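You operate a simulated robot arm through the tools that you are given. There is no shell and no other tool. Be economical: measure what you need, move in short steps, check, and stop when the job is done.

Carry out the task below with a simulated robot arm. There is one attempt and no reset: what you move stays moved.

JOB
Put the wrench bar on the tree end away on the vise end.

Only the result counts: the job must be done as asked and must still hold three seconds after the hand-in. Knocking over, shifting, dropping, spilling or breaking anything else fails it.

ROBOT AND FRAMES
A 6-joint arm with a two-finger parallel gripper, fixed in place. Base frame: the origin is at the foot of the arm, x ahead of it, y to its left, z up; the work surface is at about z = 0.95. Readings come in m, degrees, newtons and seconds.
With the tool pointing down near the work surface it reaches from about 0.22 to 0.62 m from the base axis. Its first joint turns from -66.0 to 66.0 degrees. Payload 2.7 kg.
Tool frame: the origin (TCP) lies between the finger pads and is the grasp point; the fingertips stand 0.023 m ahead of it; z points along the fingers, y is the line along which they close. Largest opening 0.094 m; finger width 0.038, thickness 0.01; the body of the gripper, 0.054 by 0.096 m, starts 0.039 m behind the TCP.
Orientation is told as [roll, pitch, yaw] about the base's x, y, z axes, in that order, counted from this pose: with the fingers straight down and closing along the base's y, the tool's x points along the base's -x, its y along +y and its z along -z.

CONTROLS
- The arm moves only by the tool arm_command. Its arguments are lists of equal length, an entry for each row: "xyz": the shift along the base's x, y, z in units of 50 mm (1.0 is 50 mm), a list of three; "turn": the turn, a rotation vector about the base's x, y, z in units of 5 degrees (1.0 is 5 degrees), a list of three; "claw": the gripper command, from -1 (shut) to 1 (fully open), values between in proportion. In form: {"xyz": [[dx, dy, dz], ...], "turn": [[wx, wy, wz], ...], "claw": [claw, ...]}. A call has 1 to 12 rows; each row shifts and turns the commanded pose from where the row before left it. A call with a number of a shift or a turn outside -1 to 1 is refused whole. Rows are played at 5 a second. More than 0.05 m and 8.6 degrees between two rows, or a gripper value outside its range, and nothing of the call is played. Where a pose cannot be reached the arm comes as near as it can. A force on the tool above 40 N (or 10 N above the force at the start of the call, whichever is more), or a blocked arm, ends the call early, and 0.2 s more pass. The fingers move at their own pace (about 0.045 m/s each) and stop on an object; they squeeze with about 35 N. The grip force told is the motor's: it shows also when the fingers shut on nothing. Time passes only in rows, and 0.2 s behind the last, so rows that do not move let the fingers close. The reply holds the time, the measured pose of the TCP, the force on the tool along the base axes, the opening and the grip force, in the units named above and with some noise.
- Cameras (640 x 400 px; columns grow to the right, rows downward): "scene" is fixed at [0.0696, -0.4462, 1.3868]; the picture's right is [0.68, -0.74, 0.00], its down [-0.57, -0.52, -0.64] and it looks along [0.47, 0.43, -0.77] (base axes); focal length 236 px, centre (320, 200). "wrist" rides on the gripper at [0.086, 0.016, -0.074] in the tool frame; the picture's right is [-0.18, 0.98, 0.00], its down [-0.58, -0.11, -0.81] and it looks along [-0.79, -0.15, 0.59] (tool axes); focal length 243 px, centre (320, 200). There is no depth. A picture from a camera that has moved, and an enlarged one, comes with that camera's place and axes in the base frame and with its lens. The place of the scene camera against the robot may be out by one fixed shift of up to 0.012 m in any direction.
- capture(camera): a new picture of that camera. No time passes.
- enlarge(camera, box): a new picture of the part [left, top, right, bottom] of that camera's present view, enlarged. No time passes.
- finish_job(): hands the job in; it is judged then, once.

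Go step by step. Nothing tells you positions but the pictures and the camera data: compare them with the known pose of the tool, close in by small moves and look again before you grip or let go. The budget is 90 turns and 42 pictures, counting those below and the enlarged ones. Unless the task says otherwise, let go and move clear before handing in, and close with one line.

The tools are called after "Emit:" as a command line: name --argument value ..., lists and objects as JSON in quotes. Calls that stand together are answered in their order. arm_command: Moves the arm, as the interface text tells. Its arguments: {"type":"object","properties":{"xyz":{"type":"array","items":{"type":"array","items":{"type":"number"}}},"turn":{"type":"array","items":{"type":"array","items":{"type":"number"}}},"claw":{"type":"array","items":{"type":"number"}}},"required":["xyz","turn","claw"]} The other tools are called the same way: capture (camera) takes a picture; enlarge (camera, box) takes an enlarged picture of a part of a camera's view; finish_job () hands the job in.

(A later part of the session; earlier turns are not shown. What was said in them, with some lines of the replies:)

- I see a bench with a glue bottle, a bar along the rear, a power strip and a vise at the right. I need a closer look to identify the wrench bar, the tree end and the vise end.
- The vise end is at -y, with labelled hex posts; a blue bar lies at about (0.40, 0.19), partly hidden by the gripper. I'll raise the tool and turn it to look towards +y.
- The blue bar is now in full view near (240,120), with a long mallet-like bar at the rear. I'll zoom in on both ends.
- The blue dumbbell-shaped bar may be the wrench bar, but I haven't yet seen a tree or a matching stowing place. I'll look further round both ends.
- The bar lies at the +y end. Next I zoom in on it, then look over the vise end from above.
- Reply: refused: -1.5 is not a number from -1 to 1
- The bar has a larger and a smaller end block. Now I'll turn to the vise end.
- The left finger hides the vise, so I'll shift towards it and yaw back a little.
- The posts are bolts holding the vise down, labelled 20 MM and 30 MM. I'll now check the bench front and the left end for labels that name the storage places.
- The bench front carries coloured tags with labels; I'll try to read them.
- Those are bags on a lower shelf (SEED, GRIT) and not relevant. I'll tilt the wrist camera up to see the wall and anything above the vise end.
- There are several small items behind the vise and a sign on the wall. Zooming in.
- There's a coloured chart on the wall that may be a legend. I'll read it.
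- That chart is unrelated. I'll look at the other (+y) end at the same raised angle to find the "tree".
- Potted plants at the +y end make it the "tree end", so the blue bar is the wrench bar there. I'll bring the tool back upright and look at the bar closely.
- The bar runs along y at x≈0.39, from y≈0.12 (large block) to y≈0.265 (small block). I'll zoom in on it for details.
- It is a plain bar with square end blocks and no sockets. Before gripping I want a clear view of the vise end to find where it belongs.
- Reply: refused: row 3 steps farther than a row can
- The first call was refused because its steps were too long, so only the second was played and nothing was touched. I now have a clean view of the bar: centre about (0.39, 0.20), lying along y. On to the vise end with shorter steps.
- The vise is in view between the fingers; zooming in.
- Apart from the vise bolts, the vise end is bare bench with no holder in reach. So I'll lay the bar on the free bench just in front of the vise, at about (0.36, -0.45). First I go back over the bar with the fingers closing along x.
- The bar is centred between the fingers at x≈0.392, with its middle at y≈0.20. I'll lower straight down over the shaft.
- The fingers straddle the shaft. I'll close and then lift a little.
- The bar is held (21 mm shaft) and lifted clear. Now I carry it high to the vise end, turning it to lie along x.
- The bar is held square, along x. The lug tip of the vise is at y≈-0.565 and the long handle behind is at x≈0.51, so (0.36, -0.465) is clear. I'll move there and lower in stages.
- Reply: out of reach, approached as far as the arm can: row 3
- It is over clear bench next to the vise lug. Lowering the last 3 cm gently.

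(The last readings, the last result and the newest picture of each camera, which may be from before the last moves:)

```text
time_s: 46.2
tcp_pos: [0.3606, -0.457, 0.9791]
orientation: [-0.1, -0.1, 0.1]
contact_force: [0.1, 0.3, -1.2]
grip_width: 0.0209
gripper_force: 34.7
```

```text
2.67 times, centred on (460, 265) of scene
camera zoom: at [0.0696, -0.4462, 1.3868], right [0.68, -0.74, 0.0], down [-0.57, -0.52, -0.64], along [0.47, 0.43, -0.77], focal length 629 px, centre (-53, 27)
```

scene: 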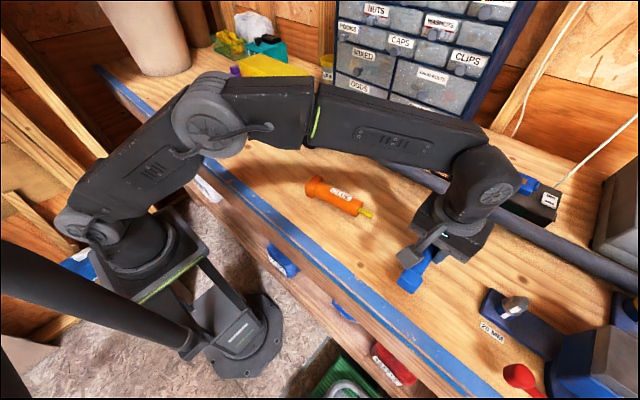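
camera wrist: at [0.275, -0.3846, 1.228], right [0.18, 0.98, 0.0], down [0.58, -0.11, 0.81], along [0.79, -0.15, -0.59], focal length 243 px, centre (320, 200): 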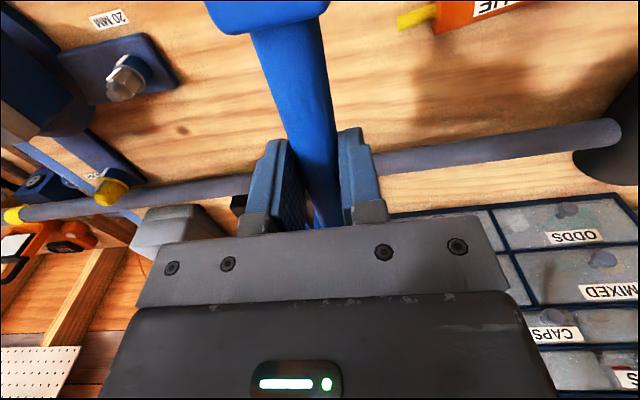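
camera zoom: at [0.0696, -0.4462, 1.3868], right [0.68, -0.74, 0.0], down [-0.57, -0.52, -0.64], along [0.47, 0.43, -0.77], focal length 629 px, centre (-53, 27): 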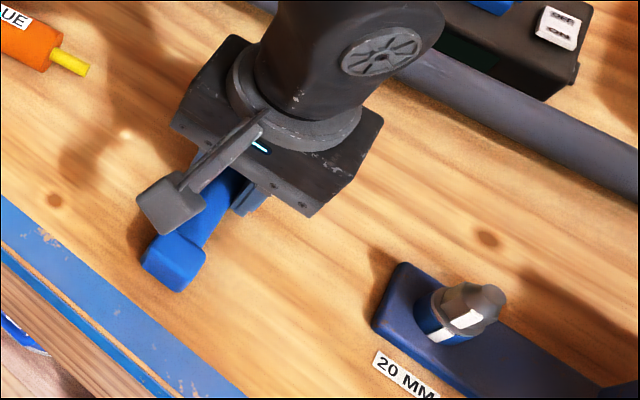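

The bar is at its original resting height, touching the bench and well clear of the lug. I'll open the fingers and lift straight up.

Emit:
arm_command --xyz '[[0, 0, 0], [0, 0, 0], [0, 0, 0], [0, 0, 0], [0, 0, 0.3], [0, 0, 0.5], [0, 0, 0.8], [0, 0, 0.8], [0, 0, 0.8], [0, 0, 0]]' --turn '[[0, 0, 0], [0, 0, 0], [0, 0, 0], [0, 0, 0], [0, 0, 0], [0, 0, 0], [0, 0, 0], [0, 0, 0], [0, 0, 0], [0, 0, 0]]' --claw '[0.2, 0.2, 0.2, 0.2, 0.2, 0.2, 0.2, 0.2, 0.2, 0.2]'

Emit:
arm_command --xyz '[[0, 0.8, 0.3], [0, 0.8, 0], [0, 0.8, 0], [0, 0.8, 0], [0, 0.8, 0], [0, 0, 0]]' --turn '[[0, 0, 0], [0, 0, 0], [0, 0, 0], [0, 0, 0], [0, 0, 0], [0, 0, 0]]' --claw '[0.2, 0.2, 0.2, 0.2, 0.2, 0.2]'

Emit:
capture --camera "scene"

```text
time_s: 48.4
tcp_pos: [0.3604, -0.4579, 1.141]
orientation: [-0.1, -0.1, 0.1]
contact_force: [-0.1, 1.3, -0.6]
grip_width: 0.0566
gripper_force: 0.1
```

```text
time_s: 49.8
tcp_pos: [0.3597, -0.2586, 1.1542]
orientation: [0.0, -0.2, 0.1]
contact_force: [-1.0, -0.2, 0.4]
grip_width: 0.0567
gripper_force: 0.1
```

```text
4 pictures are left
```

scene: 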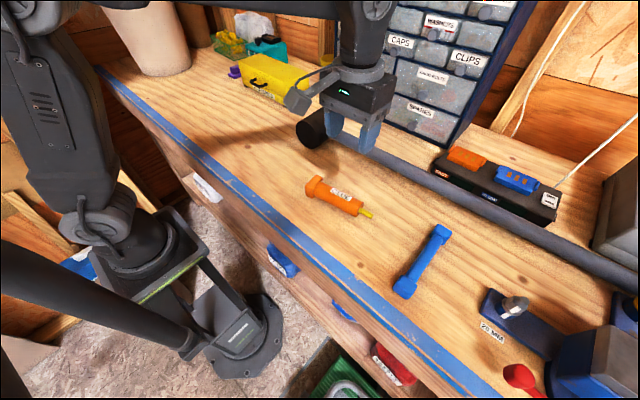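

The bar lies flat and still on the bench in front of the vise. Nothing else has moved and the gripper is clear, so I'm handing in.

Emit:
finish_job

```text
The job is handed in.
```

I moved the blue bar from the plant-pot end and laid it flat on open bench in front of the vise. I took that bar to be the wrench bar and found no holder for it within reach, so the spot is my reading of "away on the vise end".
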